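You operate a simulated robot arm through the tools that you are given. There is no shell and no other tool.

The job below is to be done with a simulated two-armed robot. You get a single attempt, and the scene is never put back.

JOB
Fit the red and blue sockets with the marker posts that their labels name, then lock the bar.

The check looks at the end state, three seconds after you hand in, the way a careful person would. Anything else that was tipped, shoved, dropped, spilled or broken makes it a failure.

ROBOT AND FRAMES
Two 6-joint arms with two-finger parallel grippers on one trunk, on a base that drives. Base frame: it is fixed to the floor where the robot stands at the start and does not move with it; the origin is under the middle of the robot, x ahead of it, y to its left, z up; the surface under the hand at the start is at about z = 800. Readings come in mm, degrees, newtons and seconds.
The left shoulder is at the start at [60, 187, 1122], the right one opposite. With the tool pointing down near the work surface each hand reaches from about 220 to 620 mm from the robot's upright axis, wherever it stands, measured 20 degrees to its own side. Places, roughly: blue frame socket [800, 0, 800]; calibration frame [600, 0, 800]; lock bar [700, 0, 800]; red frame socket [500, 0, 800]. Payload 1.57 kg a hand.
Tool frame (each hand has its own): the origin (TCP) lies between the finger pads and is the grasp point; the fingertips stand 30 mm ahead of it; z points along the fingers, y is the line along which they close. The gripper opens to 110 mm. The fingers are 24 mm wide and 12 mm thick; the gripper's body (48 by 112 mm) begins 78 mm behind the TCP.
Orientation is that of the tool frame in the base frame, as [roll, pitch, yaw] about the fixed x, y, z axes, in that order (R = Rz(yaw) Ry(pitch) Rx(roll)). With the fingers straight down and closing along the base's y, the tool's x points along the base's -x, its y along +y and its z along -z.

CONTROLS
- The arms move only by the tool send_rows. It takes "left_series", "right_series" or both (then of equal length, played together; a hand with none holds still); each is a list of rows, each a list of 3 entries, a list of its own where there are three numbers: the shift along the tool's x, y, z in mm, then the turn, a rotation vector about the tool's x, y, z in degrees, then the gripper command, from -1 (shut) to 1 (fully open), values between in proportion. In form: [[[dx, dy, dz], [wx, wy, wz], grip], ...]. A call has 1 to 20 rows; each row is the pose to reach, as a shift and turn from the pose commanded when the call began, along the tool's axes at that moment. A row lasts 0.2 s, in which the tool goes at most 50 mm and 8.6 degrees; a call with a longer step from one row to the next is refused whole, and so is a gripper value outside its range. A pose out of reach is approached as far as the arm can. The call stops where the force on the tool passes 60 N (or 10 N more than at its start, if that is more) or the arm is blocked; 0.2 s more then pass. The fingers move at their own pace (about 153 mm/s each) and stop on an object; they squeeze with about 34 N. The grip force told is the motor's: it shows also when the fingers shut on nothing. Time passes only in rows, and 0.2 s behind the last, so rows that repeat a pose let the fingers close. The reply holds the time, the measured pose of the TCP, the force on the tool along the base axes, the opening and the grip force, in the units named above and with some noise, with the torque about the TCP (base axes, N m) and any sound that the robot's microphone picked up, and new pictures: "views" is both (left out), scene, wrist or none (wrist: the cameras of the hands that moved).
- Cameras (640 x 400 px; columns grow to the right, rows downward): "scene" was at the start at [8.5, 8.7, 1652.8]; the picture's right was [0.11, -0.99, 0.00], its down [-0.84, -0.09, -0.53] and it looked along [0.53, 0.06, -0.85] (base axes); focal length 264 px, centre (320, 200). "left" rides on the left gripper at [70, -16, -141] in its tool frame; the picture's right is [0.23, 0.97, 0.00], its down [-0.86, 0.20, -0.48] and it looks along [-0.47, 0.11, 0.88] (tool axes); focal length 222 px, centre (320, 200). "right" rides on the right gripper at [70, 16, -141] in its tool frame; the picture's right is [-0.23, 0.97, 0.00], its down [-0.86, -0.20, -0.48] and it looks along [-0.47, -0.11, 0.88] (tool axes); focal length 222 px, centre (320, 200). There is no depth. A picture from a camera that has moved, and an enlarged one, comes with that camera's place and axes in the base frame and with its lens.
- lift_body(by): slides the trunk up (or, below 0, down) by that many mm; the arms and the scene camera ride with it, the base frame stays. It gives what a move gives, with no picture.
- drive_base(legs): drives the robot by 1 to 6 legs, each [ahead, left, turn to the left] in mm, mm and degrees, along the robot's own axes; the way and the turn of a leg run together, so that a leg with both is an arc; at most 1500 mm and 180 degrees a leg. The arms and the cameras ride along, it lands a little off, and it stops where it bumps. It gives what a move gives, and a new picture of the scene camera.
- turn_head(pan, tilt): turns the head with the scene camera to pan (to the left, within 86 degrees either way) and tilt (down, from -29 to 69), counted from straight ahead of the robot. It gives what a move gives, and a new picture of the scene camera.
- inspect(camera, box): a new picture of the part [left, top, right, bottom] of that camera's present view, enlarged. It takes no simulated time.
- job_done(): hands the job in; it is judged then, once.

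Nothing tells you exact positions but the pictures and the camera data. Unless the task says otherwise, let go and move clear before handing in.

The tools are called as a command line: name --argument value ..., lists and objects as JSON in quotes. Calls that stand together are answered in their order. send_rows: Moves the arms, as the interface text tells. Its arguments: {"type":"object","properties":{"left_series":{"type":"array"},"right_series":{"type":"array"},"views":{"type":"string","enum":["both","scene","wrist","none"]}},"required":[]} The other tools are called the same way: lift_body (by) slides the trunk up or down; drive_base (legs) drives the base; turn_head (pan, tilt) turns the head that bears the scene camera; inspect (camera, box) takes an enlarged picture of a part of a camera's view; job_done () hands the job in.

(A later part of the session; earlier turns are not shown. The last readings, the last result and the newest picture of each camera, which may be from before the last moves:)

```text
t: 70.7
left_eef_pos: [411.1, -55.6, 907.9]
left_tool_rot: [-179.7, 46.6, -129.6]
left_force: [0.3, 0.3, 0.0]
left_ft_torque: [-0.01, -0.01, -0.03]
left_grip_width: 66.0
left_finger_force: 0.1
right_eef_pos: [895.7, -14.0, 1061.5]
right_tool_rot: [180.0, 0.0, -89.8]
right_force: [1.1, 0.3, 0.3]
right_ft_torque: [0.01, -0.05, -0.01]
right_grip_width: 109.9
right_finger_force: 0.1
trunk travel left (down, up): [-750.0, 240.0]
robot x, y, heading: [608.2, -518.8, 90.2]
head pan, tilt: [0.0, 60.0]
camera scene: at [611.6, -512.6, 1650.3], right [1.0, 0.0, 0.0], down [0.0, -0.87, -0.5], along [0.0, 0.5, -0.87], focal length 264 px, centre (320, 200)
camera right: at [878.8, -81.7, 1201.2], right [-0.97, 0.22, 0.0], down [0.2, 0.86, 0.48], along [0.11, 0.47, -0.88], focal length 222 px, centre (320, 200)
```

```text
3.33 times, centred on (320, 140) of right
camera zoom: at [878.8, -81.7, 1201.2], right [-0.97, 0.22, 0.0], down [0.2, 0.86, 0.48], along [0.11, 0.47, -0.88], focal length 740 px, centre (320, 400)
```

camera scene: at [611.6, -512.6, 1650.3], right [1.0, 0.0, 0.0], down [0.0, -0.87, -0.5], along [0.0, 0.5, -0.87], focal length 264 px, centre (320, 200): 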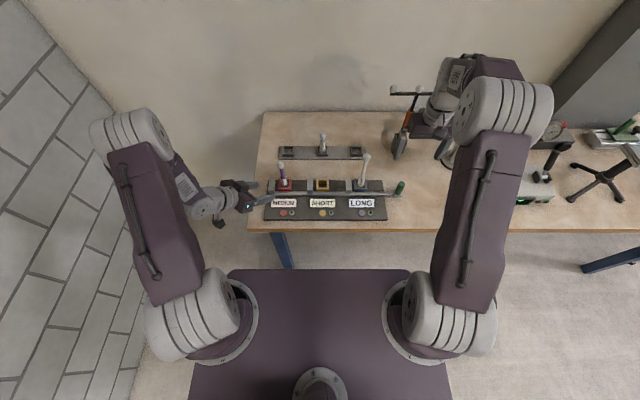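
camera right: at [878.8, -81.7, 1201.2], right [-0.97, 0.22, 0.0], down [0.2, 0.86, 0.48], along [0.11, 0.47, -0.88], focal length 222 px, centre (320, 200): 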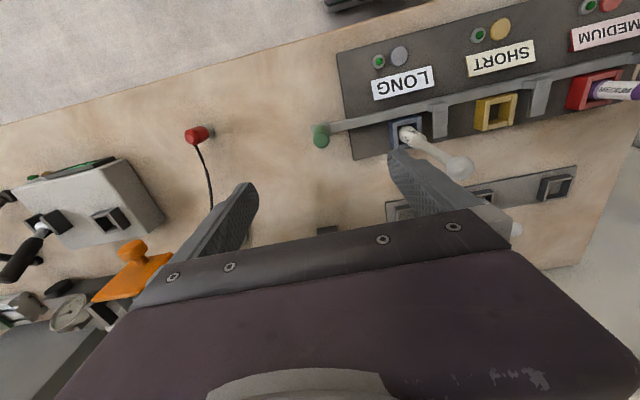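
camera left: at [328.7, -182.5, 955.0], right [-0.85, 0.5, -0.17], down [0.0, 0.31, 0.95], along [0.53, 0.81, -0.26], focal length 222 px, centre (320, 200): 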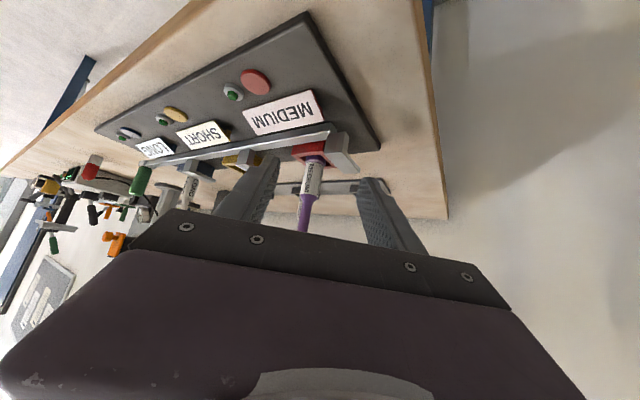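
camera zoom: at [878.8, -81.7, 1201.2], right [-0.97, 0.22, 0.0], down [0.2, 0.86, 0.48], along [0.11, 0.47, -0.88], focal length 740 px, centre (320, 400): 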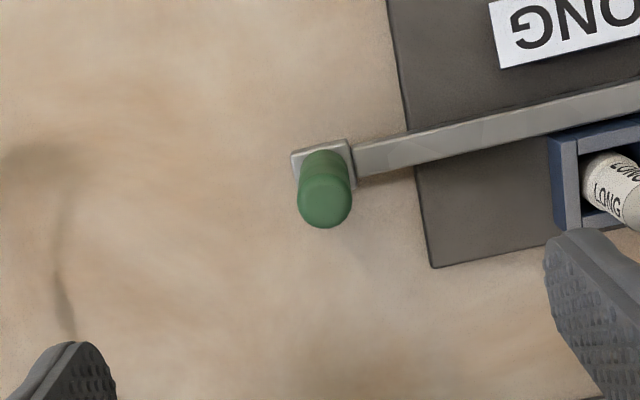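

The handle is directly below the right TCP within 2 mm. I'll descend to z≈886, with the tips still above the bar.

send_rows --right_series '[[[-1, 1, 45], [0, 0, 0], 1], [[-1, 1, 90], [0, 0, 0], 0.6], [[-1, 1, 130], [0, 0, 0], 0.4], [[-1, 1, 160], [0, 0, 0], 0.2], [[-1, 1, 175], [0, 0, 0], 0.2], [[-1, 1, 175], [0, 0, 0], 0.2]]' --views "wrist"

inspect --camera "right" --box '[200, 80, 440, 230]'

inspect --camera "scene" --box '[340, 120, 460, 220]'

```text
t: 72.1
left_eef_pos: [410.9, -54.5, 907.3]
left_tool_rot: [-179.8, 46.7, -129.5]
left_force: [-0.4, -0.1, 0.2]
left_ft_torque: [0.03, -0.01, 0.03]
left_grip_width: 65.9
left_finger_force: 0.1
right_eef_pos: [893.6, -9.9, 885.6]
right_tool_rot: [-180.0, 0.0, -89.9]
right_force: [1.1, 0.5, 0.3]
right_ft_torque: [0.01, -0.03, -0.02]
right_grip_width: 66.0
right_finger_force: 0.0
trunk travel left (down, up): [-750.0, 240.0]
robot x, y, heading: [610.0, -519.1, 90.2]
head pan, tilt: [0.0, 60.0]
camera right: at [876.3, -80.3, 1026.7], right [-0.97, 0.22, 0.0], down [0.2, 0.86, 0.48], along [0.11, 0.47, -0.88], focal length 222 px, centre (320, 200)
```

right: 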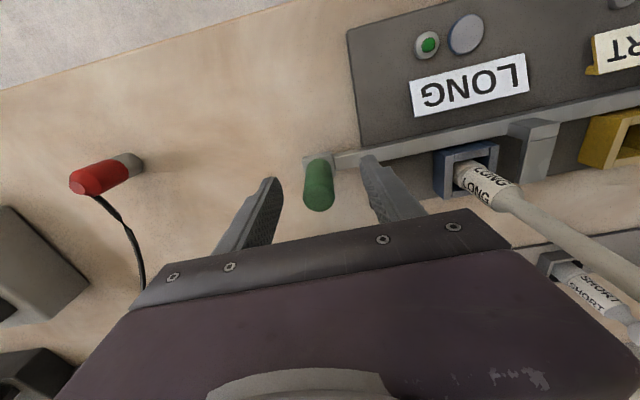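

```text
2.67 times, centred on (320, 155) of right
camera zoom: at [876.3, -80.3, 1026.7], right [-0.97, 0.22, 0.0], down [0.2, 0.86, 0.48], along [0.11, 0.47, -0.88], focal length 592 px, centre (320, 320)
```

zoom: 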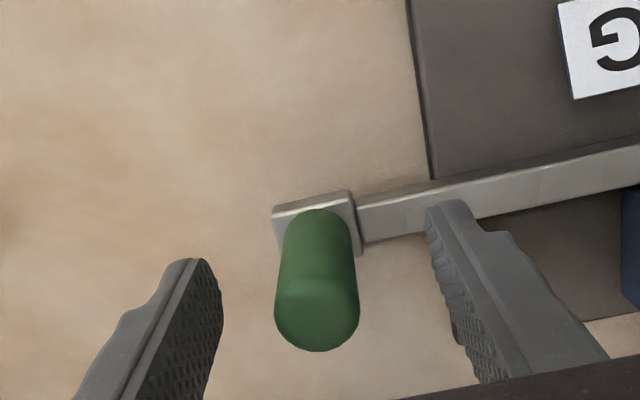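

```text
4.00 times, centred on (400, 170) of scene
camera zoom: at [611.5, -513.0, 1650.3], right [1.0, 0.0, 0.0], down [0.0, -0.87, -0.5], along [0.0, 0.5, -0.87], focal length 1054 px, centre (0, 320)
```

zoom: 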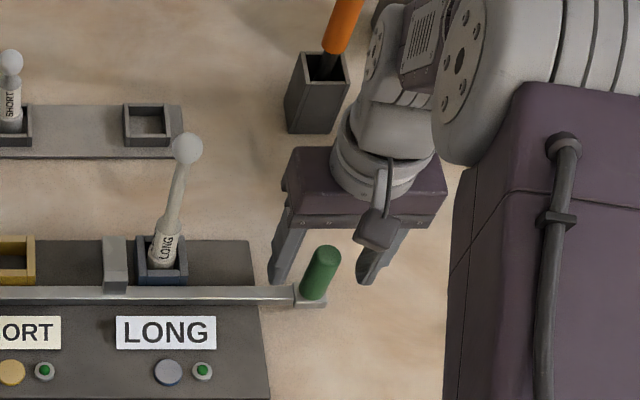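

send_rows --right_series '[[[-2, -1, 0], [0, 0, 0], 0], [[-2, -1, 0], [0, 0, 0], -0.3], [[-2, -1, 0], [0, 0, 0], -0.6], [[-2, -1, 0], [0, 0, 0], -1], [[-2, -1, 0], [0, 0, 0], -1], [[-2, -1, 0], [0, 0, 0], -1]]' --views "wrist"

inspect --camera "scene" --box '[255, 150, 415, 220]'

```text
t: 73.5
left_eef_pos: [412.1, -56.7, 908.4]
left_tool_rot: [-179.7, 46.6, -129.4]
left_force: [0.4, -0.6, -0.6]
left_ft_torque: [0.01, 0.0, 0.02]
left_grip_width: 65.9
left_finger_force: 0.1
right_eef_pos: [893.9, -8.6, 886.7]
right_tool_rot: [-180.0, 0.1, -89.9]
right_force: [2.3, 1.2, 1.5]
right_ft_torque: [0.12, -0.03, 0.01]
right_grip_width: 23.5
right_finger_force: 35.6
trunk travel left (down, up): [-750.0, 240.0]
robot x, y, heading: [612.8, -521.5, 90.2]
head pan, tilt: [0.0, 60.0]
camera right: at [878.1, -78.0, 1026.9], right [-0.97, 0.22, 0.0], down [0.2, 0.86, 0.48], along [0.11, 0.47, -0.88], focal length 222 px, centre (320, 200)
```

right: 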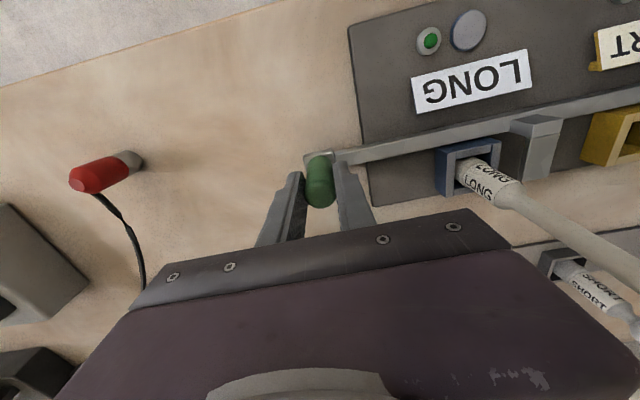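

```text
4.00 times, centred on (335, 185) of scene
camera zoom: at [612.2, -512.8, 1650.3], right [1.0, 0.0, 0.0], down [0.0, -0.87, -0.5], along [0.0, 0.5, -0.87], focal length 1054 px, centre (260, 260)
```

zoom: 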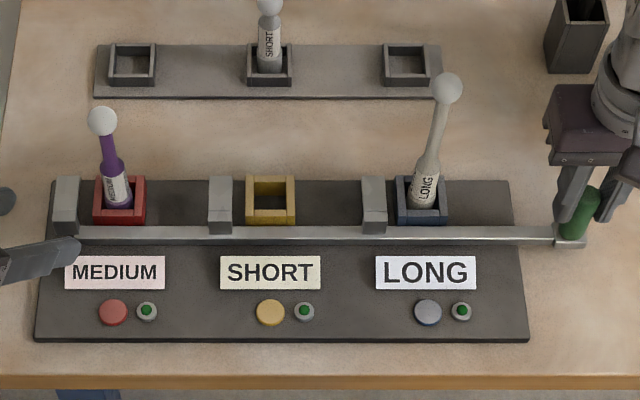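

The handle is gripped (23.5 mm). I'll pull gently in +x and watch the force and the tabs.

send_rows --right_series '[[[0, -2, 0], [0, 0, 0], -1], [[0, -4, 0], [0, 0, 0], -1], [[0, -6, 0], [0, 0, 0], -1], [[0, -8, 0], [0, 0, 0], -1], [[0, -8, 0], [0, 0, 0], -1]]' --views "none"

inspect --camera "scene" --box '[255, 150, 415, 220]'

```text
t: 74.7
left_eef_pos: [411.6, -54.9, 907.1]
left_tool_rot: [-179.6, 46.6, -129.5]
left_force: [0.0, 0.8, 0.1]
left_ft_torque: [0.01, 0.03, -0.02]
left_grip_width: 66.2
left_finger_force: 0.0
right_eef_pos: [902.9, -9.0, 885.6]
right_tool_rot: [-180.0, -0.1, -89.9]
right_force: [-2.1, 4.5, -7.4]
right_ft_torque: [0.85, 0.03, 0.03]
right_grip_width: 23.7
right_finger_force: 35.9
trunk travel left (down, up): [-750.0, 240.0]
robot x, y, heading: [615.5, -520.7, 90.1]
head pan, tilt: [0.0, 60.0]
```

```text
4.00 times, centred on (335, 185) of scene
camera zoom: at [611.7, -510.7, 1650.2], right [1.0, 0.0, 0.0], down [0.0, -0.87, -0.5], along [0.0, 0.5, -0.87], focal length 1054 px, centre (260, 260)
```

zoom: 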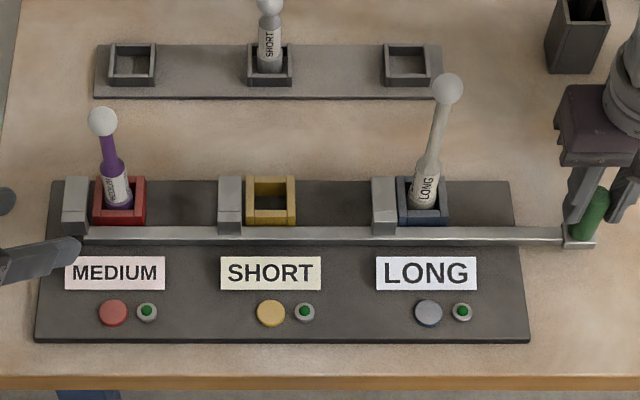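

The bar slides freely in +x, so I'll continue.

send_rows --right_series '[[[0, -2, 0], [0, 0, 0], -1], [[0, -4, 0], [0, 0, 0], -1], [[0, -6, 0], [0, 0, 0], -1], [[0, -8, 0], [0, 0, 0], -1], [[0, -8, 0], [0, 0, 0], -1]]' --views "none"

inspect --camera "scene" --box '[255, 150, 415, 220]'

inspect --camera "left" --box '[180, 100, 400, 240]'

```text
t: 75.9
left_eef_pos: [411.3, -53.9, 907.5]
left_tool_rot: [-179.6, 46.6, -129.5]
left_force: [0.9, 0.3, 0.3]
left_ft_torque: [0.01, -0.01, 0.0]
left_grip_width: 66.0
left_finger_force: 0.0
right_eef_pos: [911.3, -8.2, 885.2]
right_tool_rot: [-180.0, 0.0, -89.9]
right_force: [-1.4, 4.7, -3.2]
right_ft_torque: [-0.64, 0.03, -0.01]
right_grip_width: 23.3
right_finger_force: 35.6
trunk travel left (down, up): [-750.0, 240.0]
robot x, y, heading: [614.1, -520.3, 90.2]
head pan, tilt: [0.0, 60.0]
```

```text
4.00 times, centred on (335, 185) of scene
camera zoom: at [611.5, -510.8, 1650.3], right [1.0, 0.0, 0.0], down [0.0, -0.87, -0.5], along [0.0, 0.5, -0.87], focal length 1054 px, centre (260, 260)
```

zoom: 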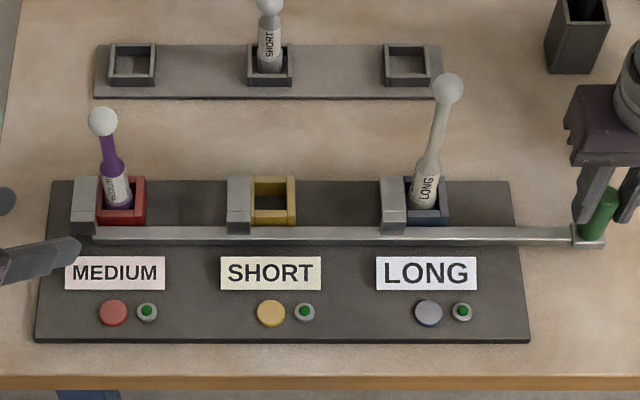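

```text
2.86 times, centred on (290, 170) of left
camera zoom: at [328.6, -181.4, 954.5], right [-0.85, 0.5, -0.17], down [0.0, 0.31, 0.95], along [0.53, 0.81, -0.27], focal length 635 px, centre (406, 286)
```

zoom: 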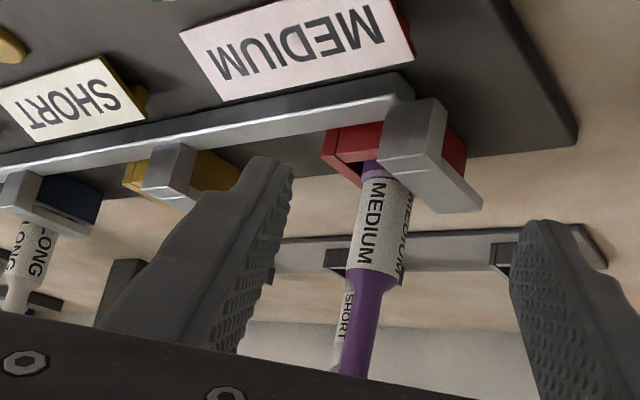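

send_rows --right_series '[[[0, -1.5, 0], [0, 0, 0], -1], [[0, -3, 0], [0, 0, 0], -1], [[0, -4.5, 0], [0, 0, 0], -1], [[0, -6, 0], [0, 0, 0], -1], [[0, -6, 0], [0, 0, 0], -1]]' --views "none"

inspect --camera "scene" --box '[255, 150, 415, 220]'

inspect --camera "left" --box '[180, 100, 400, 240]'

```text
t: 77.1
left_eef_pos: [412.0, -55.8, 906.9]
left_tool_rot: [-179.6, 46.7, -129.5]
left_force: [-0.3, -0.2, -0.3]
left_ft_torque: [-0.01, -0.02, 0.01]
left_grip_width: 66.0
left_finger_force: 0.0
right_eef_pos: [917.0, -9.2, 885.6]
right_tool_rot: [-179.9, 0.0, -89.8]
right_force: [-1.7, 2.3, -0.4]
right_ft_torque: [-0.19, 0.04, 0.03]
right_grip_width: 23.4
right_finger_force: 35.5
trunk travel left (down, up): [-750.0, 240.0]
robot x, y, heading: [613.3, -523.7, 90.2]
head pan, tilt: [0.0, 60.0]
```

```text
4.00 times, centred on (335, 185) of scene
camera zoom: at [611.2, -512.1, 1650.3], right [1.0, 0.0, 0.0], down [0.0, -0.87, -0.5], along [0.0, 0.5, -0.87], focal length 1054 px, centre (260, 260)
```

zoom: 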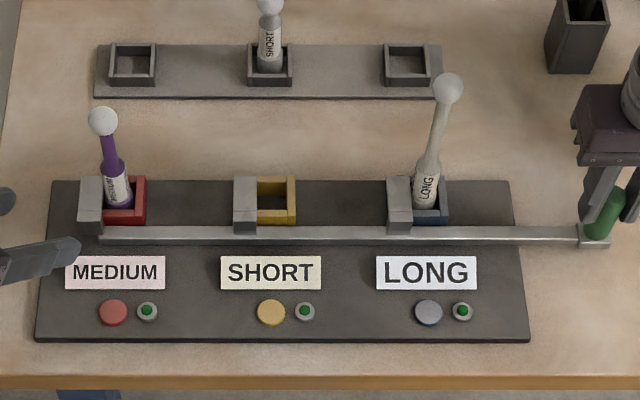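

```text
2.86 times, centred on (290, 170) of left
camera zoom: at [328.4, -182.1, 954.7], right [-0.85, 0.5, -0.17], down [0.0, 0.31, 0.95], along [0.53, 0.81, -0.26], focal length 635 px, centre (406, 286)
```

zoom: 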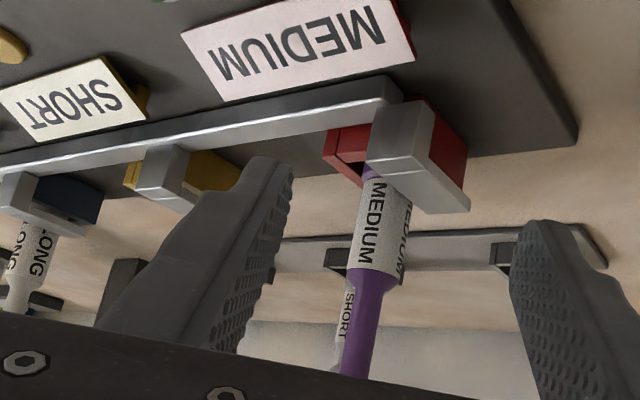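

send_rows --right_series '[[[0, -1, 0], [0, 0, 0], -1], [[0, -2, 0], [0, 0, 0], -1], [[0, -3, 0], [0, 0, 0], -1], [[0, -3, 0], [0, 0, 0], -1]]' --views "none"

inspect --camera "scene" --box '[255, 150, 415, 220]'

```text
t: 78.1
left_eef_pos: [409.9, -57.1, 906.6]
left_tool_rot: [-179.5, 46.7, -129.4]
left_force: [-0.3, -0.2, 0.7]
left_ft_torque: [0.02, 0.02, 0.0]
left_grip_width: 66.0
left_finger_force: 0.1
right_eef_pos: [917.2, -9.5, 886.0]
right_tool_rot: [-179.9, 0.0, -89.7]
right_force: [-13.5, 4.5, -1.4]
right_ft_torque: [0.61, 0.4, 0.03]
right_grip_width: 23.5
right_finger_force: 35.9
trunk travel left (down, up): [-750.0, 240.0]
robot x, y, heading: [609.2, -520.5, 90.2]
head pan, tilt: [0.0, 60.0]
```

```text
4.00 times, centred on (335, 185) of scene
camera zoom: at [608.4, -511.6, 1650.2], right [1.0, 0.0, 0.0], down [0.0, -0.87, -0.5], along [0.0, 0.5, -0.87], focal length 1054 px, centre (260, 260)
```

zoom: 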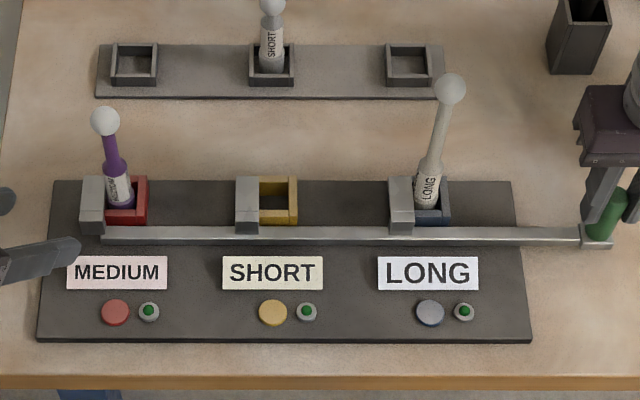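

inspect --camera "scene" --box '[262, 155, 312, 215]'

inspect --camera "scene" --box '[345, 160, 405, 215]'

inspect --camera "right" --box '[300, 80, 640, 290]'

inspect --camera "left" --box '[100, 100, 400, 280]'

```text
6.67 times, centred on (287, 185) of scene
camera zoom: at [608.4, -511.6, 1650.2], right [1.0, 0.0, 0.0], down [0.0, -0.87, -0.5], along [0.0, 0.5, -0.87], focal length 1758 px, centre (540, 300)
```

zoom: 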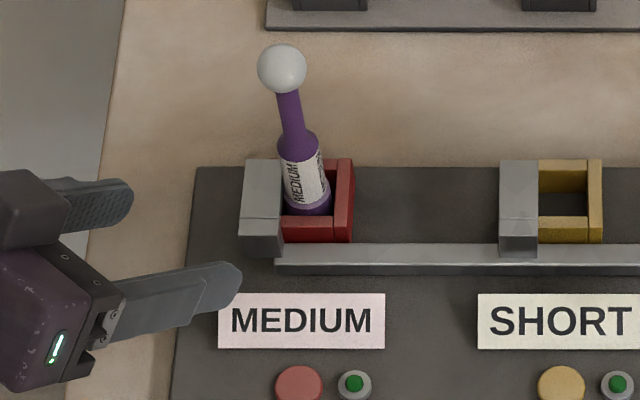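

```text
7.27 times, centred on (375, 188) of scene
camera zoom: at [608.4, -511.6, 1650.2], right [1.0, 0.0, 0.0], down [0.0, -0.87, -0.5], along [0.0, 0.5, -0.87], focal length 1917 px, centre (-80, 291)
```

zoom: 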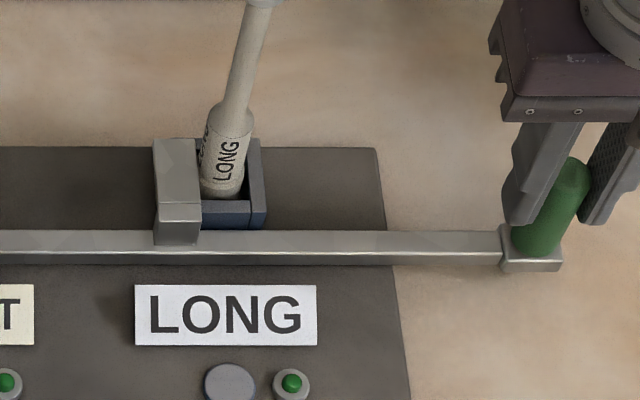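

```text
1.88 times, centred on (470, 185) of right
camera zoom: at [900.1, -77.9, 1026.9], right [-0.97, 0.22, 0.0], down [0.2, 0.86, 0.48], along [0.11, 0.47, -0.88], focal length 418 px, centre (38, 228)
```

zoom: 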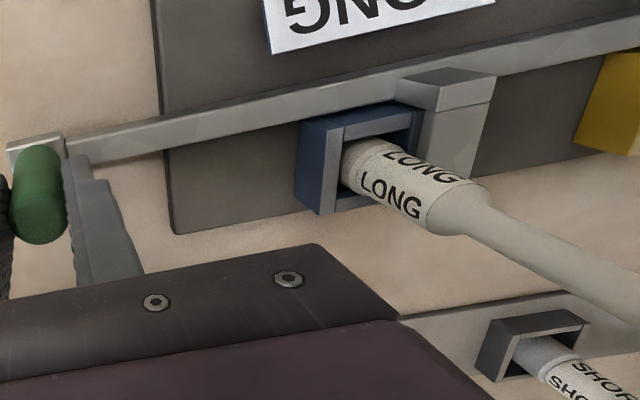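

```text
2.13 times, centred on (250, 190) of left
camera zoom: at [326.6, -182.0, 954.1], right [-0.85, 0.5, -0.17], down [-0.01, 0.31, 0.95], along [0.53, 0.81, -0.26], focal length 474 px, centre (469, 221)
```

zoom: 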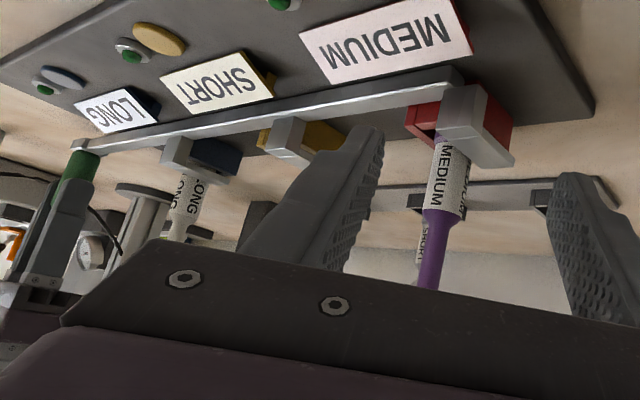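

I feel 13 N of resistance as the tabs meet the posts or a stop. I'll pull a little more in small steps, listening for a latch.

send_rows --right_series '[[[0, -1, 0], [0, 0, 0], -1], [[0, -2, 0], [0, 0, 0], -1], [[0, -3, 0], [0, 0, 0], -1], [[0, -3, 0], [0, 0, 0], -1]]' --views "none"

inspect --camera "scene" --box '[262, 155, 312, 215]'

inspect --camera "scene" --box '[345, 160, 405, 215]'

```text
t: 79.1
left_eef_pos: [407.8, -53.5, 906.6]
left_tool_rot: [-179.4, 46.7, -129.3]
left_force: [0.4, 0.3, 0.5]
left_ft_torque: [-0.04, -0.04, 0.01]
left_grip_width: 66.0
left_finger_force: 0.0
right_eef_pos: [917.4, -8.6, 886.5]
right_tool_rot: [-179.9, -0.3, -89.8]
right_force: [-34.0, 3.4, -13.3]
right_ft_torque: [0.62, 0.67, 0.12]
right_grip_width: 23.4
right_finger_force: 35.9
trunk travel left (down, up): [-750.0, 240.0]
robot x, y, heading: [615.4, -519.3, 90.1]
head pan, tilt: [0.0, 60.0]
```

```text
6.67 times, centred on (287, 185) of scene
camera zoom: at [604.4, -510.0, 1650.2], right [1.0, 0.0, 0.0], down [0.01, -0.87, -0.5], along [0.0, 0.5, -0.87], focal length 1758 px, centre (540, 300)
```

zoom: 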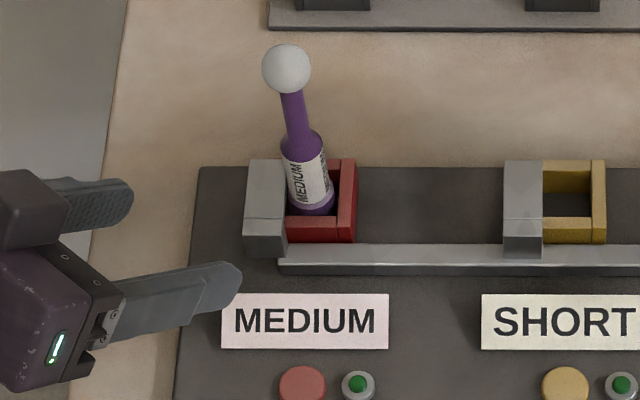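

```text
7.27 times, centred on (375, 188) of scene
camera zoom: at [604.4, -510.0, 1650.2], right [1.0, 0.0, 0.0], down [0.01, -0.87, -0.5], along [0.0, 0.5, -0.87], focal length 1917 px, centre (-80, 291)
```

zoom: 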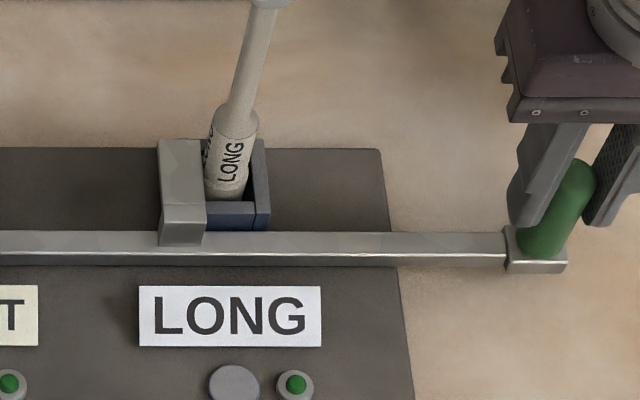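

inspect --camera "scene" --box '[276, 172, 296, 194]'

inspect --camera "scene" --box '[354, 172, 374, 194]'

inspect --camera "right" --box '[440, 110, 560, 200]'

inspect --camera "left" --box '[270, 120, 360, 200]'

```text
16.00 times, centred on (286, 183) of scene
camera zoom: at [604.4, -510.0, 1650.2], right [1.0, 0.0, 0.0], down [0.01, -0.87, -0.5], along [0.0, 0.5, -0.87], focal length 4218 px, centre (864, 472)
```

zoom: 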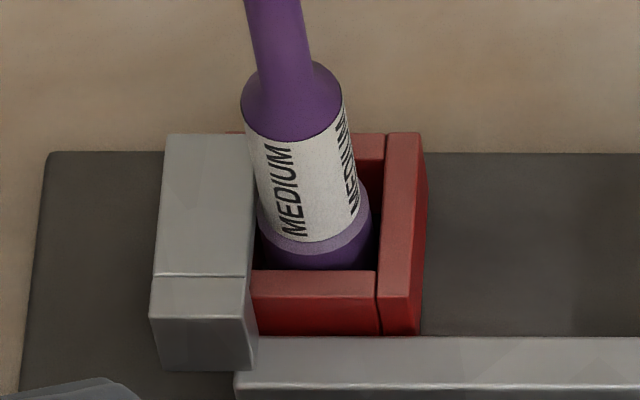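

```text
16.00 times, centred on (364, 183) of scene
camera zoom: at [604.4, -510.0, 1650.2], right [1.0, 0.0, 0.0], down [0.01, -0.87, -0.5], along [0.0, 0.5, -0.87], focal length 4218 px, centre (-384, 472)
```

zoom: 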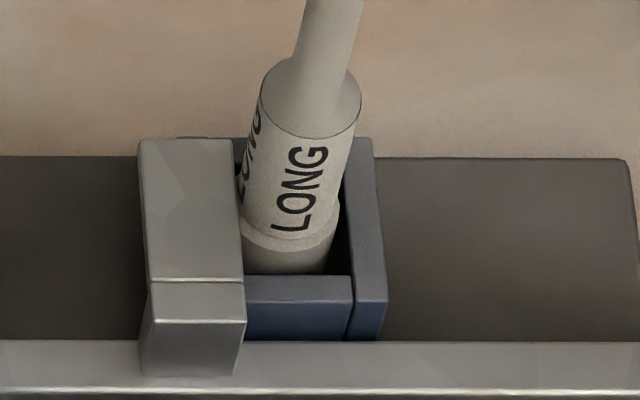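

```text
4.44 times, centred on (500, 155) of right
camera zoom: at [900.3, -77.3, 1027.3], right [-0.97, 0.22, 0.0], down [0.2, 0.86, 0.48], along [0.11, 0.46, -0.88], focal length 987 px, centre (-480, 400)
```

zoom: 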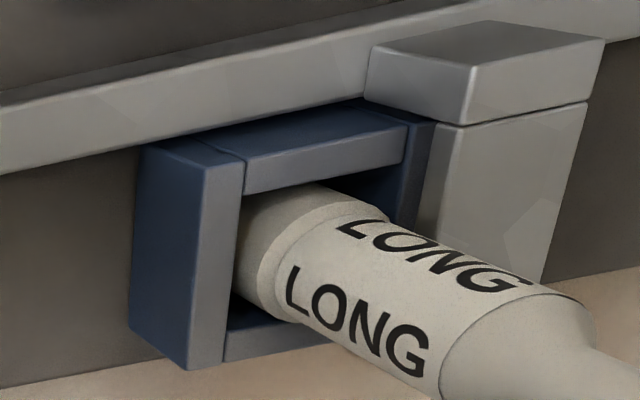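

```text
5.00 times, centred on (315, 160) of left
camera zoom: at [324.3, -181.2, 952.9], right [-0.85, 0.5, -0.17], down [-0.01, 0.32, 0.95], along [0.53, 0.81, -0.26], focal length 1111 px, centre (345, 400)
```

zoom: 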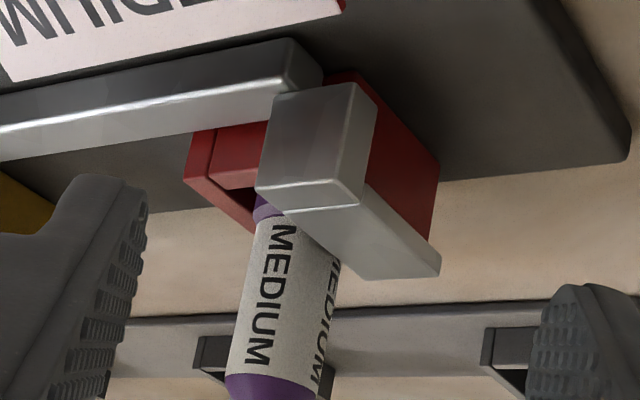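

The bar has reached a hard stop after about 23.5 mm: 34 N gives no further motion, and the posts still have play and stand vertical. The tabs now sit over the post flanges. I'll relax the pull and then open.

send_rows --right_series '[[[0, 1.5, 0], [0, 0, 0], -1], [[0, 3, 0], [0, 0, 0], -1], [[0, 4.5, 0], [0, 0, 0], -1], [[0, 4.5, 0], [0, 0, 0], -1]]' --views "none"

inspect --camera "scene" --box '[255, 150, 415, 220]'

```text
t: 80.1
left_eef_pos: [409.2, -54.0, 905.8]
left_tool_rot: [-179.5, 46.7, -129.4]
left_force: [0.6, 0.1, 0.4]
left_ft_torque: [-0.02, 0.0, -0.02]
left_grip_width: 66.2
left_finger_force: 0.0
right_eef_pos: [918.4, -8.8, 887.1]
right_tool_rot: [-180.0, -0.2, -89.9]
right_force: [-20.1, 1.6, -15.4]
right_ft_torque: [-0.69, 0.37, -0.04]
right_grip_width: 23.7
right_finger_force: 35.4
trunk travel left (down, up): [-750.0, 240.0]
robot x, y, heading: [610.1, -518.3, 90.1]
head pan, tilt: [0.0, 60.0]
```

```text
4.00 times, centred on (335, 185) of scene
camera zoom: at [608.4, -509.6, 1650.2], right [1.0, 0.0, 0.0], down [0.0, -0.87, -0.5], along [0.0, 0.5, -0.87], focal length 1054 px, centre (260, 260)
```

zoom: 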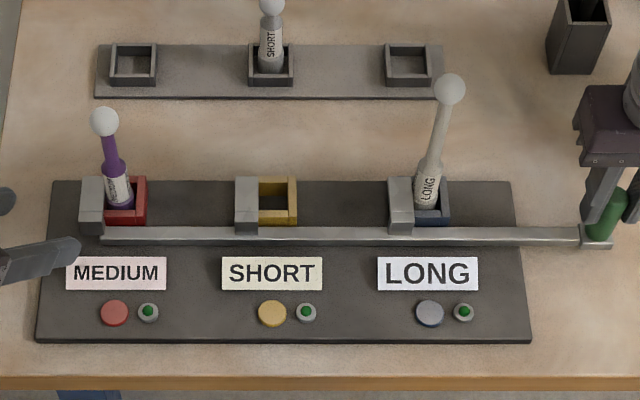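

send_rows --right_series '[[[0, 1.5, 0.5], [0, 0, 0], -1], [[0, 2.5, 1], [0, 0, 0], -1], [[0, 2.5, 1], [0, 0, 0], -1], [[0, 2.5, 1], [0, 0, 0], -0.5], [[0, 2.5, 1], [0, 0, 0], -0.2], [[0, 2.5, 1], [0, 0, 0], 0], [[0, 2.5, 1], [0, 0, 0], 0]]' --views "wrist"

inspect --camera "scene" --box '[255, 150, 415, 220]'

```text
t: 81.7
left_eef_pos: [411.8, -54.4, 908.1]
left_tool_rot: [-179.7, 46.8, -129.6]
left_force: [0.2, 0.3, -0.3]
left_ft_torque: [-0.02, 0.05, 0.04]
left_grip_width: 66.0
left_finger_force: 0.2
right_eef_pos: [915.2, -10.6, 885.6]
right_tool_rot: [180.0, 0.0, -89.9]
right_force: [-0.3, 0.0, 0.1]
right_ft_torque: [-0.02, 0.01, 0.02]
right_grip_width: 54.8
right_finger_force: 0.0
trunk travel left (down, up): [-750.0, 240.0]
robot x, y, heading: [610.1, -522.3, 90.3]
head pan, tilt: [0.0, 60.0]
camera right: at [899.0, -78.8, 1026.8], right [-0.97, 0.22, 0.0], down [0.2, 0.86, 0.48], along [0.11, 0.47, -0.88], focal length 222 px, centre (320, 200)
```

right: 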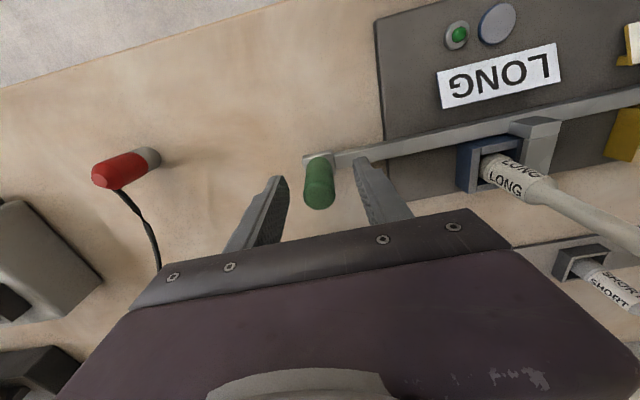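

```text
4.00 times, centred on (335, 185) of scene
camera zoom: at [611.6, -512.6, 1650.3], right [1.0, 0.0, 0.0], down [0.0, -0.87, -0.5], along [0.0, 0.5, -0.87], focal length 1054 px, centre (260, 260)
```

zoom: 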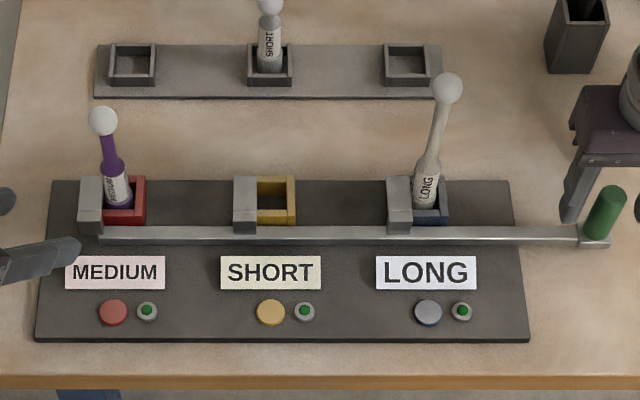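

The bar stays put after release. I'll raise the right hand clear and then examine the tabs and posts closely.

send_rows --right_series '[[[0, 0, -30], [0, 0, 0], 0.1], [[0, 0, -70], [0, 0, 0], 0.2], [[0, 0, -115], [0, 0, 0], 0.3], [[0, 0, -160], [0, 0, 0], 0.3], [[0, 0, -160], [0, 0, 0], 0.3]]' --views "wrist"

inspect --camera "scene" --box '[276, 172, 296, 194]'

inspect --camera "scene" --box '[354, 172, 374, 194]'

inspect --camera "right" --box '[400, 60, 560, 180]'

```text
t: 82.9
left_eef_pos: [411.7, -56.1, 907.1]
left_tool_rot: [-179.7, 46.6, -129.5]
left_force: [-0.1, 0.0, 0.3]
left_ft_torque: [-0.01, 0.0, -0.01]
left_grip_width: 66.1
left_finger_force: 0.0
right_eef_pos: [914.6, -9.7, 1047.0]
right_tool_rot: [-180.0, 0.0, -89.8]
right_force: [0.1, -0.4, 0.2]
right_ft_torque: [-0.05, -0.04, 0.04]
right_grip_width: 71.2
right_finger_force: 0.1
trunk travel left (down, up): [-750.0, 240.0]
robot x, y, heading: [615.4, -522.8, 90.1]
head pan, tilt: [0.0, 60.0]
camera right: at [896.6, -78.9, 1187.7], right [-0.97, 0.22, 0.0], down [0.2, 0.86, 0.48], along [0.11, 0.47, -0.88], focal length 222 px, centre (320, 200)
```

right: 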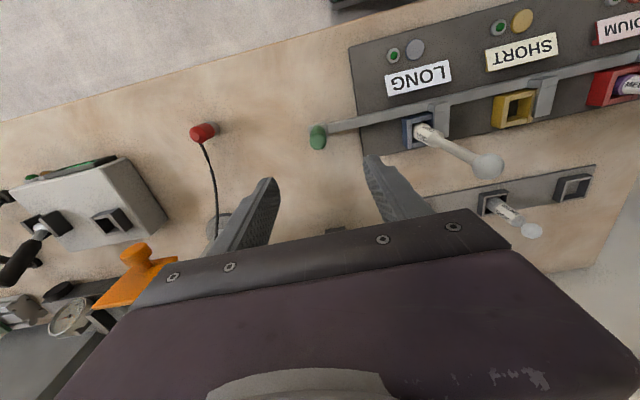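

```text
16.00 times, centred on (286, 183) of scene
camera zoom: at [611.9, -512.0, 1650.3], right [1.0, 0.0, 0.0], down [0.0, -0.87, -0.5], along [0.0, 0.5, -0.87], focal length 4218 px, centre (864, 472)
```

zoom: 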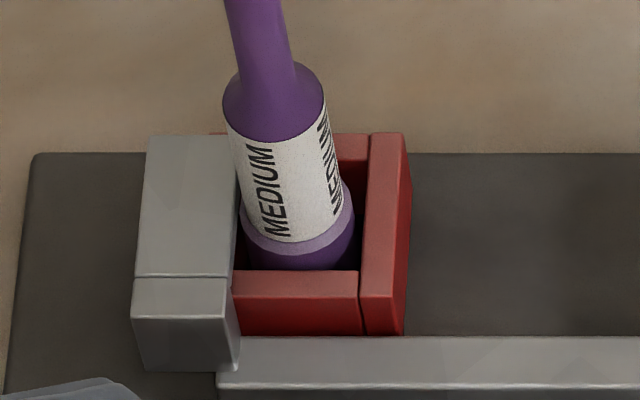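

```text
16.00 times, centred on (364, 183) of scene
camera zoom: at [611.9, -512.0, 1650.3], right [1.0, 0.0, 0.0], down [0.0, -0.87, -0.5], along [0.0, 0.5, -0.87], focal length 4218 px, centre (-384, 472)
```

zoom: 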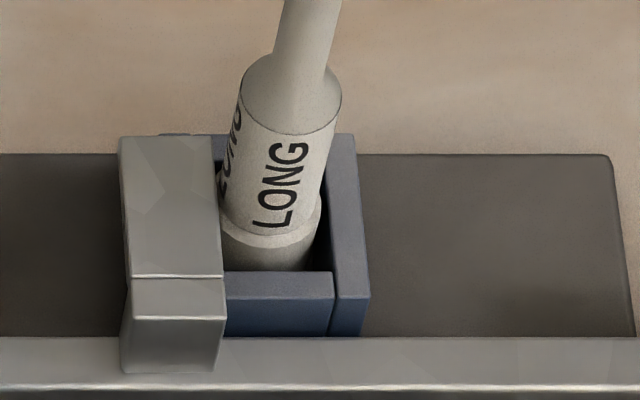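

```text
3.33 times, centred on (480, 120) of right
camera zoom: at [896.6, -78.9, 1187.7], right [-0.97, 0.22, 0.0], down [0.2, 0.86, 0.48], along [0.11, 0.47, -0.88], focal length 740 px, centre (-213, 467)
```

zoom: 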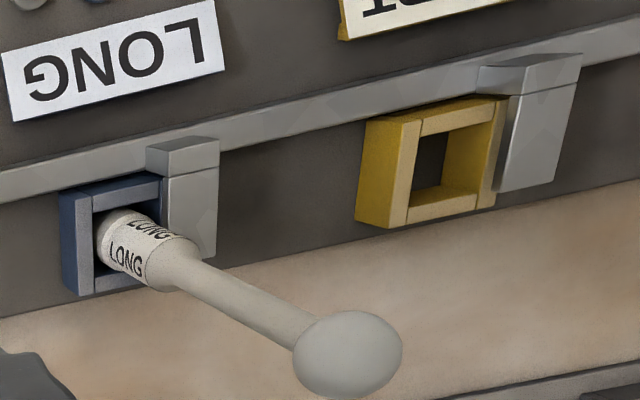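

MEDIUM shows a small gap to its tab, so I want to be sure the bar hit its own stop rather than LONG. I'll move the right camera high over the blue socket for a better look.

send_rows --right_series '[[[0, 0, -45], [0, 0, 0], 0.3], [[0, 0, -85], [0, 0, 0], 0.3], [[20, 40, -85], [0, 0, 0], 0.3], [[40, 80, -85], [0, 0, 0], 0.3], [[60, 120, -85], [0, 0, 0], 0.3], [[60, 160, -85], [0, 0, 0], 0.3], [[60, 160, -85], [0, 0, 0], 0.3]]' --views "wrist"

inspect --camera "right" --box '[240, 60, 400, 180]'

```text
t: 84.5
left_eef_pos: [411.8, -55.6, 907.2]
left_tool_rot: [-179.6, 46.6, -129.6]
left_force: [-0.3, 0.2, 0.6]
left_ft_torque: [-0.02, 0.06, -0.02]
left_grip_width: 65.9
left_finger_force: 0.0
right_eef_pos: [754.1, -73.4, 1129.3]
right_tool_rot: [180.0, 0.0, -89.9]
right_force: [0.1, 0.5, -0.7]
right_ft_torque: [0.03, 0.01, 0.0]
right_grip_width: 71.5
right_finger_force: 0.1
trunk travel left (down, up): [-750.0, 240.0]
robot x, y, heading: [613.0, -522.9, 90.2]
head pan, tilt: [0.0, 60.0]
camera right: at [738.5, -142.5, 1269.9], right [-0.97, 0.22, 0.0], down [0.2, 0.86, 0.48], along [0.11, 0.47, -0.88], focal length 222 px, centre (320, 200)
```

right: 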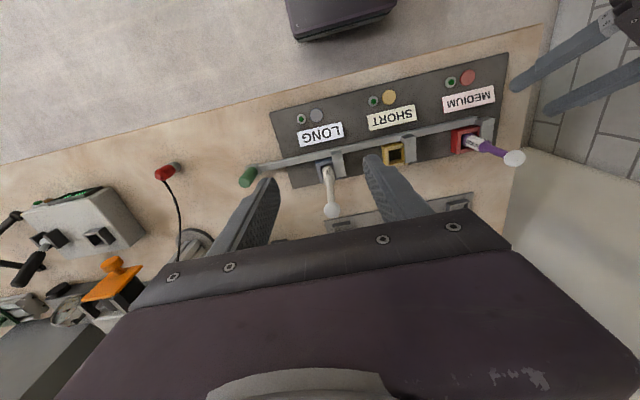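

```text
3.33 times, centred on (320, 120) of right
camera zoom: at [738.5, -142.5, 1269.9], right [-0.97, 0.22, 0.0], down [0.2, 0.86, 0.48], along [0.11, 0.47, -0.88], focal length 740 px, centre (320, 467)
```

zoom: 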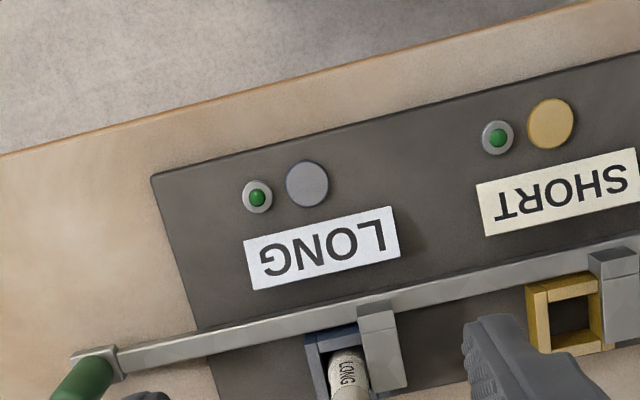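

inspect --camera "right" --box '[305, 140, 355, 190]'

inspect --camera "right" --box '[440, 105, 510, 165]'

inspect --camera "right" --box '[375, 120, 425, 170]'

```text
8.00 times, centred on (330, 165) of right
camera zoom: at [738.5, -142.5, 1269.9], right [-0.97, 0.22, 0.0], down [0.2, 0.86, 0.48], along [0.11, 0.47, -0.88], focal length 1777 px, centre (240, 480)
```

zoom: 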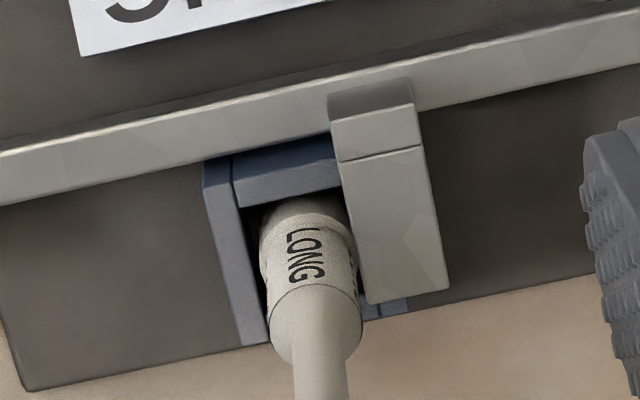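

```text
6.67 times, centred on (475, 135) of right
camera zoom: at [738.5, -142.5, 1269.9], right [-0.97, 0.22, 0.0], down [0.2, 0.86, 0.48], along [0.11, 0.47, -0.88], focal length 1481 px, centre (-713, 633)
```

zoom: 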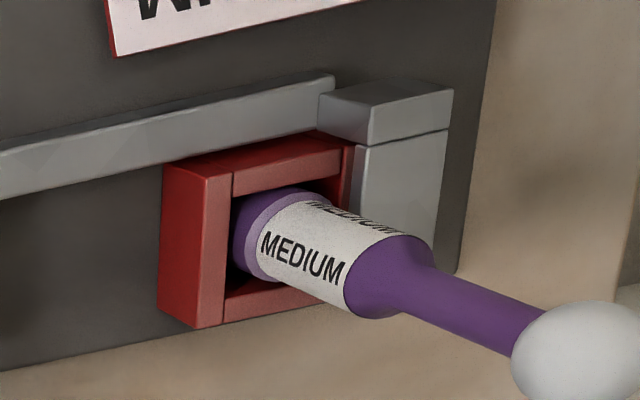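

```text
8.00 times, centred on (400, 145) of right
camera zoom: at [738.5, -142.5, 1269.9], right [-0.97, 0.22, 0.0], down [0.2, 0.86, 0.48], along [0.11, 0.47, -0.88], focal length 1777 px, centre (-320, 640)
```

zoom: 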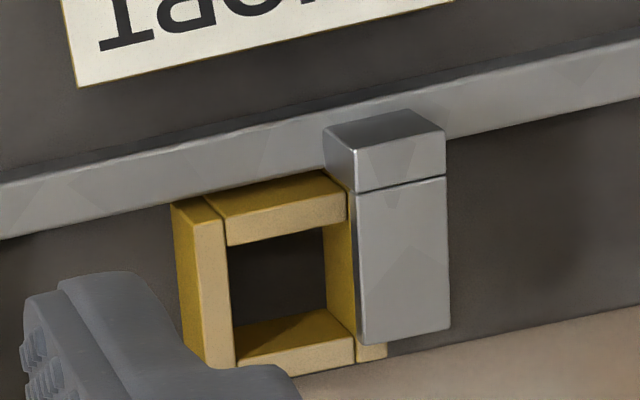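

inspect --camera "right" --box '[318, 158, 346, 180]'

inspect --camera "right" --box '[455, 120, 495, 150]'

inspect --camera "left" --box '[285, 130, 345, 180]'

```text
16.00 times, centred on (332, 169) of right
camera zoom: at [738.5, -142.5, 1269.9], right [-0.97, 0.22, 0.0], down [0.2, 0.86, 0.48], along [0.11, 0.47, -0.88], focal length 3554 px, centre (128, 696)
```

zoom: 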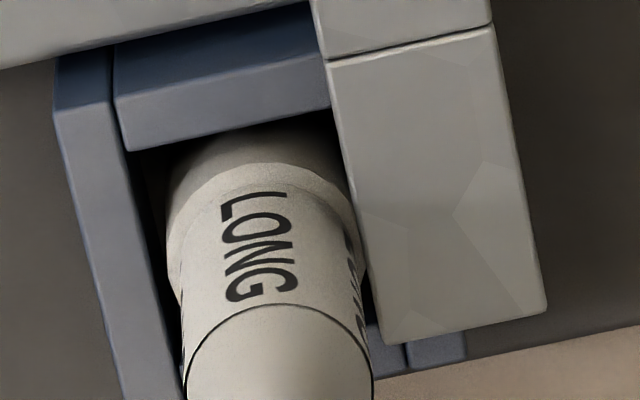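

```text
13.33 times, centred on (475, 135) of right
camera zoom: at [738.5, -142.5, 1269.9], right [-0.97, 0.22, 0.0], down [0.2, 0.86, 0.48], along [0.11, 0.47, -0.88], focal length 2962 px, centre (-1747, 1067)
```

zoom: 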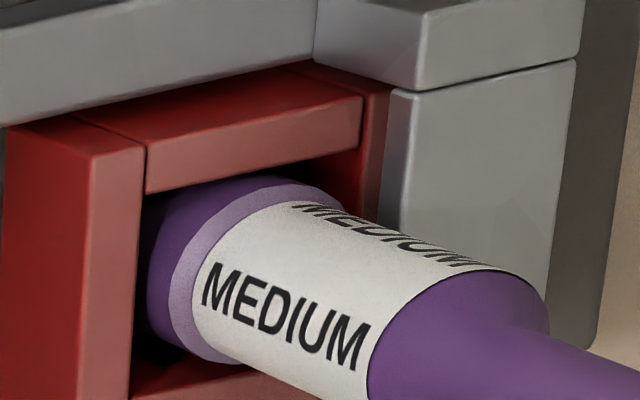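

```text
8.00 times, centred on (315, 155) of left
camera zoom: at [329.2, -182.4, 955.1], right [-0.85, 0.5, -0.17], down [0.0, 0.31, 0.95], along [0.53, 0.81, -0.26], focal length 1777 px, centre (360, 560)
```

zoom: 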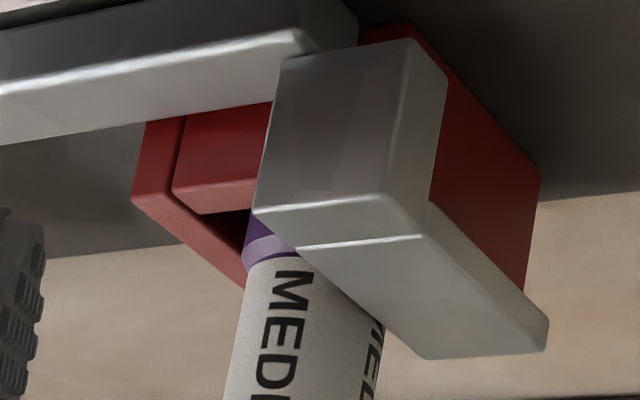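

Measured in three views, the tabs sit about 0–1 mm from the posts and neither post moved under 34 N. The bar is therefore at its own end stop, and it hasn't sprung back. I'll drive straight back to clear both hands and take a final look.

drive_base --legs '[[-300, 0, 0]]'

turn_head --pan 0 --tilt 45

inspect --camera "scene" --box '[250, 130, 420, 250]'

```text
t: 86.5
left_eef_pos: [414.7, -356.4, 907.1]
left_tool_rot: [-179.5, 46.7, -129.8]
left_force: [0.2, -0.2, -0.2]
left_ft_torque: [0.0, 0.02, -0.02]
left_grip_width: 66.0
left_finger_force: 0.0
right_eef_pos: [756.4, -377.2, 1129.4]
right_tool_rot: [-179.9, 0.0, -90.1]
right_force: [-0.5, -0.5, 0.4]
right_ft_torque: [0.0, -0.02, 0.02]
right_grip_width: 71.5
right_finger_force: 0.2
trunk travel left (down, up): [-750.0, 240.0]
robot x, y, heading: [611.5, -823.7, 89.9]
head pan, tilt: [0.0, 60.0]
camera scene: at [611.7, -814.5, 1650.3], right [1.0, 0.0, 0.0], down [0.0, -0.87, -0.5], along [0.0, 0.5, -0.87], focal length 264 px, centre (320, 200)
```

scene: 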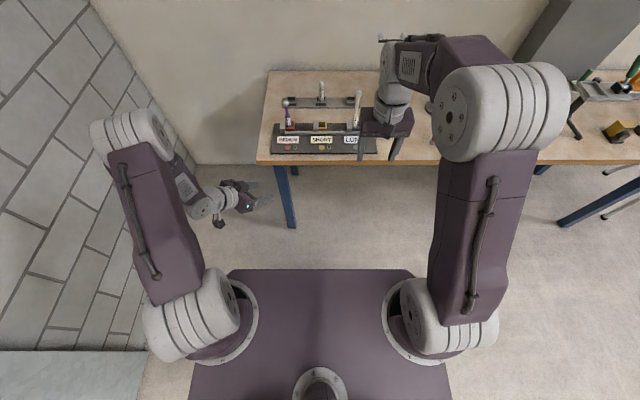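

```text
t: 87.3
left_eef_pos: [413.5, -358.3, 907.7]
left_tool_rot: [-179.7, 46.7, -129.8]
left_force: [-0.4, -0.3, 0.2]
left_ft_torque: [-0.03, -0.03, 0.01]
left_grip_width: 66.0
left_finger_force: 0.0
right_eef_pos: [758.1, -378.8, 1128.5]
right_tool_rot: [180.0, 0.0, -90.1]
right_force: [0.3, 0.6, -0.7]
right_ft_torque: [-0.01, -0.05, 0.0]
right_grip_width: 71.5
right_finger_force: 0.0
trunk travel left (down, up): [-750.0, 240.0]
robot x, y, heading: [610.0, -824.4, 89.8]
head pan, tilt: [0.0, 45.0]
camera scene: at [611.8, -802.2, 1669.7], right [1.0, 0.0, 0.0], down [0.0, -0.71, -0.71], along [0.0, 0.71, -0.71], focal length 264 px, centre (320, 200)
```

scene: 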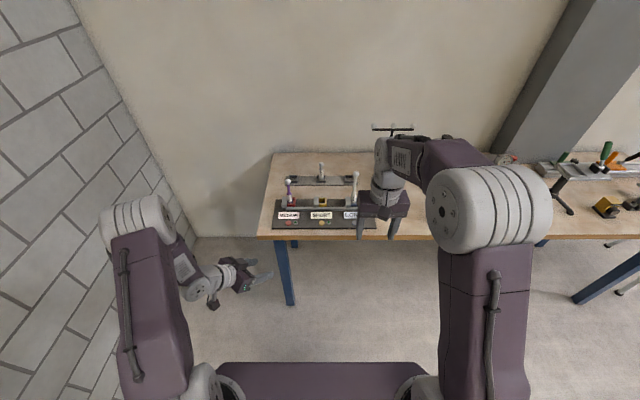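

```text
3.33 times, centred on (335, 190) of scene
camera zoom: at [611.8, -802.2, 1669.7], right [1.0, 0.0, 0.0], down [0.0, -0.71, -0.71], along [0.0, 0.71, -0.71], focal length 879 px, centre (270, 233)
```

zoom: 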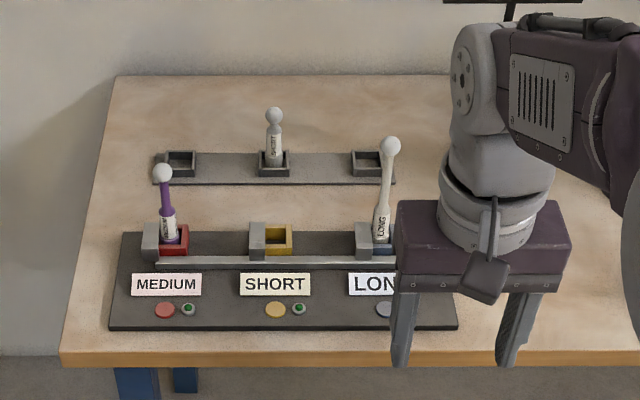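

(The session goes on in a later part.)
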